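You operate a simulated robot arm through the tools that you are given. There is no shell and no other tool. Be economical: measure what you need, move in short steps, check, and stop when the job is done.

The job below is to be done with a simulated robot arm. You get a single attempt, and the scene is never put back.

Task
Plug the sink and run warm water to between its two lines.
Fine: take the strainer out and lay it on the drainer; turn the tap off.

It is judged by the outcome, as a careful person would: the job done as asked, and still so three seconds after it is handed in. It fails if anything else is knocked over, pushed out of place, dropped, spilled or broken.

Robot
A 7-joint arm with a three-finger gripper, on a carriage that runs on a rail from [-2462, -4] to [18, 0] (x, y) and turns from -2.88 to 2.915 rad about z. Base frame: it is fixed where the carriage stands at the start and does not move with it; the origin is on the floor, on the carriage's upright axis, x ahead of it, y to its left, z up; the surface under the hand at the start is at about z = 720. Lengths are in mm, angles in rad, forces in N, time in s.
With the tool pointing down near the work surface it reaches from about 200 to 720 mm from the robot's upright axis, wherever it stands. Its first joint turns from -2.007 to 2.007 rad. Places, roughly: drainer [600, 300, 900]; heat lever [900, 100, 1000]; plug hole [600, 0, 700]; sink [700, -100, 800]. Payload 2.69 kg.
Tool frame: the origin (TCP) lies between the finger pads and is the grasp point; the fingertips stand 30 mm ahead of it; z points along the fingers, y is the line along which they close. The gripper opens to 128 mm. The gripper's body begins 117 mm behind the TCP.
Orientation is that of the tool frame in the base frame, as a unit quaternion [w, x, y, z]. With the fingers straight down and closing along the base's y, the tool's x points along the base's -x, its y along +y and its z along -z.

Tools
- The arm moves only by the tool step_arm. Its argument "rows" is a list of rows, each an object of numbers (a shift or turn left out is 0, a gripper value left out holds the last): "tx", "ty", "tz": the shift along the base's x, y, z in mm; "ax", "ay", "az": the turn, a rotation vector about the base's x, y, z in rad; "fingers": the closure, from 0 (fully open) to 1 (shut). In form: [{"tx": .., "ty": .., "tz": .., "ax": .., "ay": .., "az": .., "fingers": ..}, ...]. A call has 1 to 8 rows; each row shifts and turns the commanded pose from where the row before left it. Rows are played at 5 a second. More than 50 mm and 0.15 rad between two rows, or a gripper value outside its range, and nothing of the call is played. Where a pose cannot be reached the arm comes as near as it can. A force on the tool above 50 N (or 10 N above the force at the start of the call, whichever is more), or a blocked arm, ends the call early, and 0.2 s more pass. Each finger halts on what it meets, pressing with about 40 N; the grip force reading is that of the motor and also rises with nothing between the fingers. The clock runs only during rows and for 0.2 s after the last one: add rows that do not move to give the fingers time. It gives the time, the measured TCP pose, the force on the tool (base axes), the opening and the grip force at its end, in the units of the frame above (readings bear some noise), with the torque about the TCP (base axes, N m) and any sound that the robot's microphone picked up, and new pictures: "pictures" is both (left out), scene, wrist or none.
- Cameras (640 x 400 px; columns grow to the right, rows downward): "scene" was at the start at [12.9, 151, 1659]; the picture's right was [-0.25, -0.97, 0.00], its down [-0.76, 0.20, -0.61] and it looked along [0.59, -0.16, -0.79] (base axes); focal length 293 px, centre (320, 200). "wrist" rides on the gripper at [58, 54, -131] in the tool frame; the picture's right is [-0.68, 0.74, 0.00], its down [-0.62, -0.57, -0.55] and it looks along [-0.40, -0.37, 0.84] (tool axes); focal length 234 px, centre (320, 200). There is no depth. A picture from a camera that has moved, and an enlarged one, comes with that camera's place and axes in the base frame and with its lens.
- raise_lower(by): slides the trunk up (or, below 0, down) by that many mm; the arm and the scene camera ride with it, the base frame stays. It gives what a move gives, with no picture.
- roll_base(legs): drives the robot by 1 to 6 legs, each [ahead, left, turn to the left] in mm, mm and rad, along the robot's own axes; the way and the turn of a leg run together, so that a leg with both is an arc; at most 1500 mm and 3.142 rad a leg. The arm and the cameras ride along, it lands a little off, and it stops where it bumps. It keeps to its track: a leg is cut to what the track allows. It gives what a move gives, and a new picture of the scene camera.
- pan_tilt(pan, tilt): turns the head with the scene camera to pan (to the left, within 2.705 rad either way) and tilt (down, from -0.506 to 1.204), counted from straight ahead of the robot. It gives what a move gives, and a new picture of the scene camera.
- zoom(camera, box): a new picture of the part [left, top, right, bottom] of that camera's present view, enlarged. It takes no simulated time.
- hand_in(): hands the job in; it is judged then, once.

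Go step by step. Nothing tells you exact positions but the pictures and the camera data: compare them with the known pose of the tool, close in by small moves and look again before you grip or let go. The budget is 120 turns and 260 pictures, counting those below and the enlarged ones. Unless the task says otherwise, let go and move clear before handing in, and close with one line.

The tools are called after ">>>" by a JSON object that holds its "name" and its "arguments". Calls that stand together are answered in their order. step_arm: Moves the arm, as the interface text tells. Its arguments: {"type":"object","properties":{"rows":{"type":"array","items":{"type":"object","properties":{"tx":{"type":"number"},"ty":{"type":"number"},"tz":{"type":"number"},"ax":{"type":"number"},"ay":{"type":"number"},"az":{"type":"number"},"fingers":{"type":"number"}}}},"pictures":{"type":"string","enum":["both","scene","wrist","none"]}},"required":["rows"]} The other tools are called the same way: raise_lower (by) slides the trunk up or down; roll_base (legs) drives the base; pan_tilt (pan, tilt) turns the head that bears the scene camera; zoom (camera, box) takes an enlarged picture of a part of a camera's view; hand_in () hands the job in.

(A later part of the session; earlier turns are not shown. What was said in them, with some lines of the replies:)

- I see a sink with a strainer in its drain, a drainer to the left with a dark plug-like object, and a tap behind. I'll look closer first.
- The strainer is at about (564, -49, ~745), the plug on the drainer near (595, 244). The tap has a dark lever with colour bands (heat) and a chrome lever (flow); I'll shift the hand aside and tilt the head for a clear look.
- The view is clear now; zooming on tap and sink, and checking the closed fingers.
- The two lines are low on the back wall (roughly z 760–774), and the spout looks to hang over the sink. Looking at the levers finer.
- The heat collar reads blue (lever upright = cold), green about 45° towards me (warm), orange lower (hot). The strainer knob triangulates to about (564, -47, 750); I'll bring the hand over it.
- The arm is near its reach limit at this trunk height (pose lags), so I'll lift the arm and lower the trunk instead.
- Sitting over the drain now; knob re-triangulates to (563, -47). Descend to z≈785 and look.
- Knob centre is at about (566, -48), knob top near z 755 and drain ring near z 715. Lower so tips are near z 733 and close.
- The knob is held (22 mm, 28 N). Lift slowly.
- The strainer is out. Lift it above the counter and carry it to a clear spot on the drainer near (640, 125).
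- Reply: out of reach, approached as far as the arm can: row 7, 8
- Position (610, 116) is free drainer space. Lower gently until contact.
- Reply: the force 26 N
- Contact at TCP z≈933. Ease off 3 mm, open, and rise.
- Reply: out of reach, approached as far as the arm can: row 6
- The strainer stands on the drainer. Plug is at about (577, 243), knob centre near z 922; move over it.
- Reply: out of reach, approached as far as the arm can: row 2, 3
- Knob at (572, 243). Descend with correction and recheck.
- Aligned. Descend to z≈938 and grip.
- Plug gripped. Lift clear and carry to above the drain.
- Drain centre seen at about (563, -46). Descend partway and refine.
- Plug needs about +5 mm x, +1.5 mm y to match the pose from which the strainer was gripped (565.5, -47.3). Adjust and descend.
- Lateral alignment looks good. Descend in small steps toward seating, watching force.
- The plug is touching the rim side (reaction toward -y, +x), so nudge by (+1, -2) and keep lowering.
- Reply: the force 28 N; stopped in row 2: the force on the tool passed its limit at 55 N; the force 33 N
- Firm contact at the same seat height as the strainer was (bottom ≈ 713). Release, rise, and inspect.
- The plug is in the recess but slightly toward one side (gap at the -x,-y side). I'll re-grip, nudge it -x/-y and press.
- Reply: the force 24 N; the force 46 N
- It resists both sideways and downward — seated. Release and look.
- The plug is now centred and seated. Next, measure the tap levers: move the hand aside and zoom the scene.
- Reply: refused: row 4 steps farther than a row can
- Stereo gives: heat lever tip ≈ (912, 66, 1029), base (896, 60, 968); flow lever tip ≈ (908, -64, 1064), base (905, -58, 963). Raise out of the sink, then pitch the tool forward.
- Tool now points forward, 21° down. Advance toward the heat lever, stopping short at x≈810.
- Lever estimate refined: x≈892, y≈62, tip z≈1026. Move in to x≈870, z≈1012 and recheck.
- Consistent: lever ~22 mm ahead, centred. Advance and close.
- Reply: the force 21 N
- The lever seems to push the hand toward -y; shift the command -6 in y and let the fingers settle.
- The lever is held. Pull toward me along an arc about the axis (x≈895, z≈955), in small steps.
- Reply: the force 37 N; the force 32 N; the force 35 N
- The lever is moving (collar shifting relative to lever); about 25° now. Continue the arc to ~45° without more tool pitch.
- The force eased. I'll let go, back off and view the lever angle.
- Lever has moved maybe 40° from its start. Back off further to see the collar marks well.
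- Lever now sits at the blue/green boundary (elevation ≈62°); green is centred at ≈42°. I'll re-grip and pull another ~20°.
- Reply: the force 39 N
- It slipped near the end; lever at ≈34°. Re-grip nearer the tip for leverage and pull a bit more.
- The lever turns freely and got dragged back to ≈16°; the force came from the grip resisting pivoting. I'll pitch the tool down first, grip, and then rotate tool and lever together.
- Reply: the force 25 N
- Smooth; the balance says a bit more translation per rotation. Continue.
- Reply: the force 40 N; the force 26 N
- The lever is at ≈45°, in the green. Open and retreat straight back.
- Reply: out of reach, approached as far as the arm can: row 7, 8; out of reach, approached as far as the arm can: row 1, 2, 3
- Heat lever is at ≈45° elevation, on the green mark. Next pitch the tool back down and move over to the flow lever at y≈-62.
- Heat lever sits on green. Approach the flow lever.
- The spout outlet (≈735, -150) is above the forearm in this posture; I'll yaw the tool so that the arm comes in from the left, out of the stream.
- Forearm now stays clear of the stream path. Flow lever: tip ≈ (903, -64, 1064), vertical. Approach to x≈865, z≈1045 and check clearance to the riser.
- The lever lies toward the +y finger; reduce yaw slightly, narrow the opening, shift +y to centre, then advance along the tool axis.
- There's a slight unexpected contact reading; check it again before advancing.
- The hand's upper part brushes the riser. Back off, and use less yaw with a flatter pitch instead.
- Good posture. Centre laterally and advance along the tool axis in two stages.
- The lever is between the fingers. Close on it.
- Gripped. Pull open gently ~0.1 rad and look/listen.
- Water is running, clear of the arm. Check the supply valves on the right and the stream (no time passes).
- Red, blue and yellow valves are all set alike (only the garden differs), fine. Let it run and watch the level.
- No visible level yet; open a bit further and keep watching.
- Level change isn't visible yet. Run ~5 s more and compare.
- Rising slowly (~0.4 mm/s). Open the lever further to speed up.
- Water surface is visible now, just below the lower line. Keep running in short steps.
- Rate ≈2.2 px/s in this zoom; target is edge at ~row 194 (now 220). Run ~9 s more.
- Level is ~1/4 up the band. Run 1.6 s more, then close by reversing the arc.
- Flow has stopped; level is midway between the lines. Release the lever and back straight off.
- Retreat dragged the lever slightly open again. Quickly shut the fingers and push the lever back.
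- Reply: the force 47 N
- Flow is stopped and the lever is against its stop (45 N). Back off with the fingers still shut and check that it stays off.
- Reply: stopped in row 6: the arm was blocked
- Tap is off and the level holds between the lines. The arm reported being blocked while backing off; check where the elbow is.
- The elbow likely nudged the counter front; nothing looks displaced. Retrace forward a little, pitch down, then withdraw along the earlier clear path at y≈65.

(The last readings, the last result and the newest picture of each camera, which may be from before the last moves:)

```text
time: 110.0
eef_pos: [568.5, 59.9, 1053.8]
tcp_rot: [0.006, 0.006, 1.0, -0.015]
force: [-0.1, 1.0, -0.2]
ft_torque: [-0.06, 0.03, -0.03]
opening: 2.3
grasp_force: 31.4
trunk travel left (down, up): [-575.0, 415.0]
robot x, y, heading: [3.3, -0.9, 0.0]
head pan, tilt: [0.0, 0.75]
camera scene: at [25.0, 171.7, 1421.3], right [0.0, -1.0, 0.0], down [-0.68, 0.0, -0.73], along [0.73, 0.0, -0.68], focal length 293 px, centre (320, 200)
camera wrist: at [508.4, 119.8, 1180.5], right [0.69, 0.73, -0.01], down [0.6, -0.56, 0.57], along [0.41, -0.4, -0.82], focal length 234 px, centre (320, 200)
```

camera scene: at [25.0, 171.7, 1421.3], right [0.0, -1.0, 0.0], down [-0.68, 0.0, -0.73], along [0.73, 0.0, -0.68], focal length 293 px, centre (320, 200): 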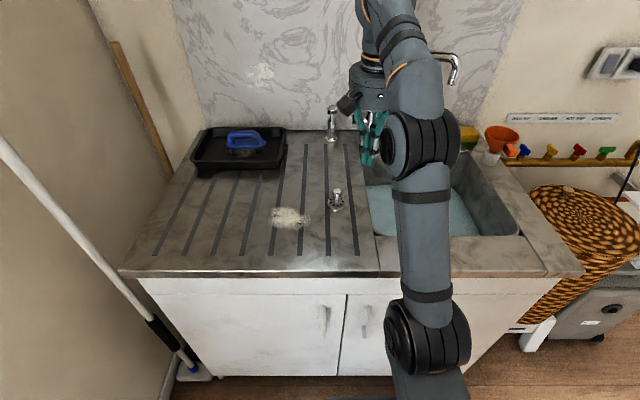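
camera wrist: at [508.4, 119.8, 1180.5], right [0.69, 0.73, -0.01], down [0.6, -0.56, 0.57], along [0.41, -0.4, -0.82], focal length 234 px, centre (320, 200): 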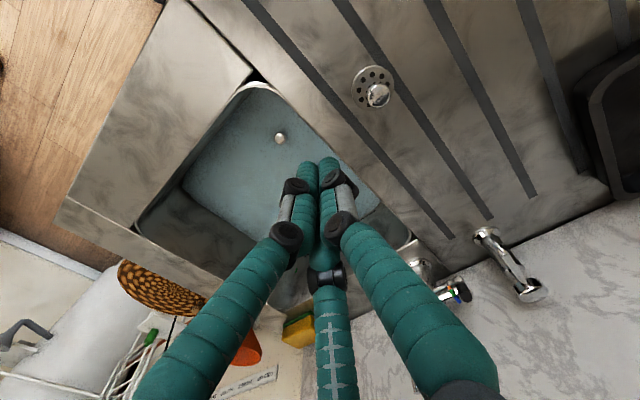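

All clear. Draw the hand back a bit, wait, and check the level and tap again.

>>> {"name": "step_arm", "arguments": {"rows": [{"tx": -40, "ty": 30}, {"tx": -40, "ty": 30}, {"tx": -30, "ty": 35}, {"ty": 40, "fingers": 0.5}, {"ty": 40}, {}, {}, {}], "pictures": "scene"}}

>>> {"name": "zoom", "arguments": {"camera": "scene", "box": [370, 170, 400, 200]}}

>>> {"name": "zoom", "arguments": {"camera": "scene", "box": [300, 40, 500, 240]}}

```text
time: 111.8
eef_pos: [454.3, 235.3, 1056.7]
tcp_rot: [0.006, 0.007, 1.0, -0.014]
force: [0.3, -0.6, -0.6]
ft_torque: [-0.02, -0.03, 0.01]
opening: 63.9
grasp_force: 0.1
trunk travel left (down, up): [-575.0, 415.0]
robot x, y, heading: [-4.5, 1.4, -0.0]
head pan, tilt: [0.0, 0.75]
camera scene: at [23.3, 170.1, 1421.6], right [0.0, -1.0, 0.0], down [-0.68, 0.0, -0.73], along [0.73, 0.0, -0.68], focal length 293 px, centre (320, 200)
```

scene: 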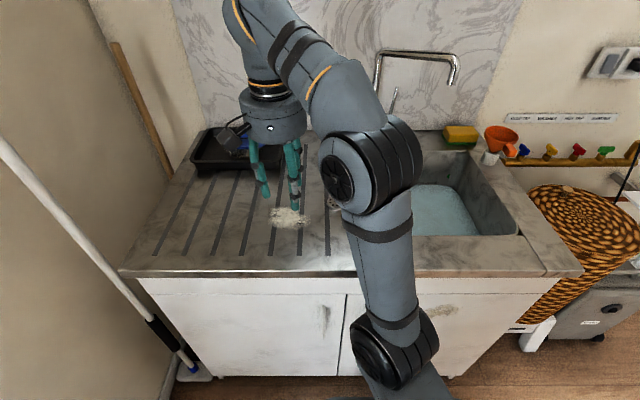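

```text
13.33 times, centred on (385, 185) of scene
camera zoom: at [23.3, 170.1, 1421.6], right [0.0, -1.0, 0.0], down [-0.68, 0.0, -0.73], along [0.73, 0.0, -0.68], focal length 3905 px, centre (-547, 400)
```

zoom: 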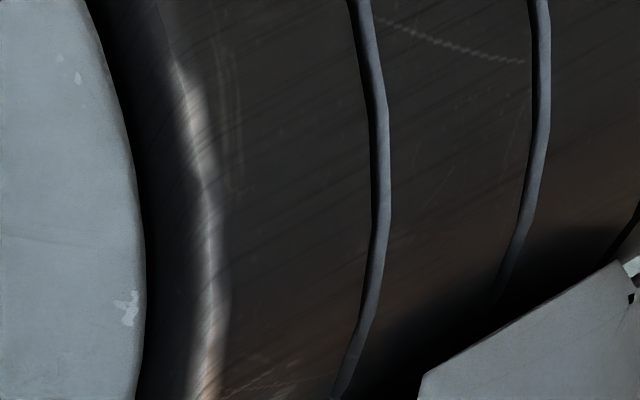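

```text
2.00 times, centred on (400, 140) of scene
camera zoom: at [23.3, 170.1, 1421.6], right [0.0, -1.0, 0.0], down [-0.68, 0.0, -0.73], along [0.73, 0.0, -0.68], focal length 586 px, centre (160, 320)
```

zoom: 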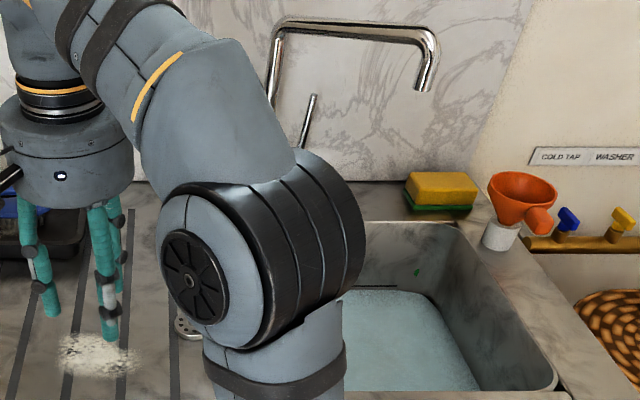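

>>> {"name": "zoom", "arguments": {"camera": "scene", "box": [415, 165, 465, 205]}}

>>> {"name": "zoom", "arguments": {"camera": "wrist", "box": [0, 0, 640, 400]}}

```text
10.00 times, centred on (440, 185) of scene
camera zoom: at [23.3, 170.1, 1421.6], right [0.0, -1.0, 0.0], down [-0.68, 0.0, -0.73], along [0.73, 0.0, -0.68], focal length 2929 px, centre (-880, 350)
```

zoom: 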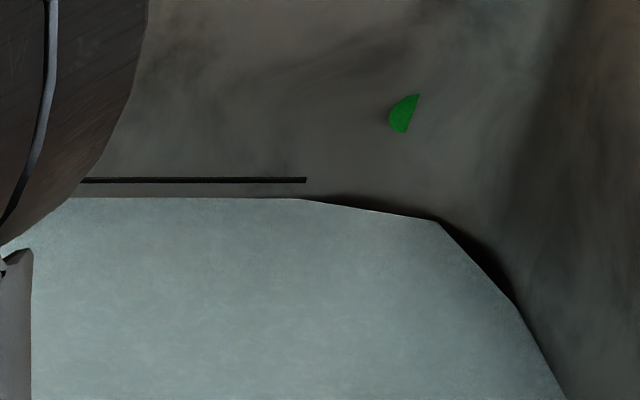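

```text
1.00 times, centred on (320, 200) of wrist (not enlarged: the box is as wide or as high as the picture)
camera zoom: at [394.4, 294.4, 1183.1], right [0.69, 0.73, -0.01], down [0.6, -0.56, 0.57], along [0.41, -0.4, -0.82], focal length 234 px, centre (320, 200)
```

zoom: 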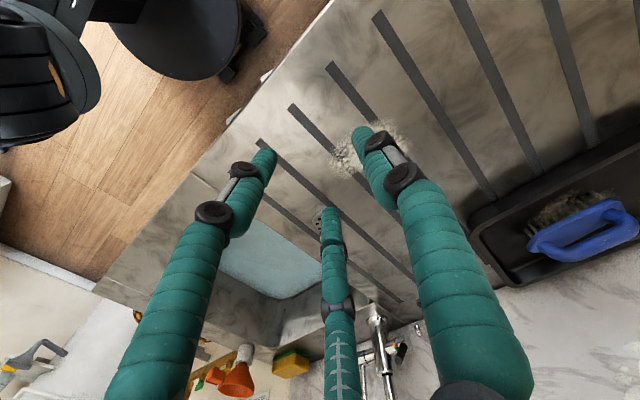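

The level sits between the lines (upper line clear, lower one covered) and isn't moving. The tap is off, a green marker (not there before filling) shows on the sink wall, the strainer stands on the drainer, and the arm is clear. Handing in.

>>> {"name": "hand_in", "arguments": {}}

```text
The job is handed in.
```

The sink is plugged, with warm water standing between its two lines. The strainer is on the drainer, and the tap is off with its heat lever left on the green mark. On the first try at turning it off, letting go pulled the lever slightly open again, so I pushed it shut and checked that it stayed off.
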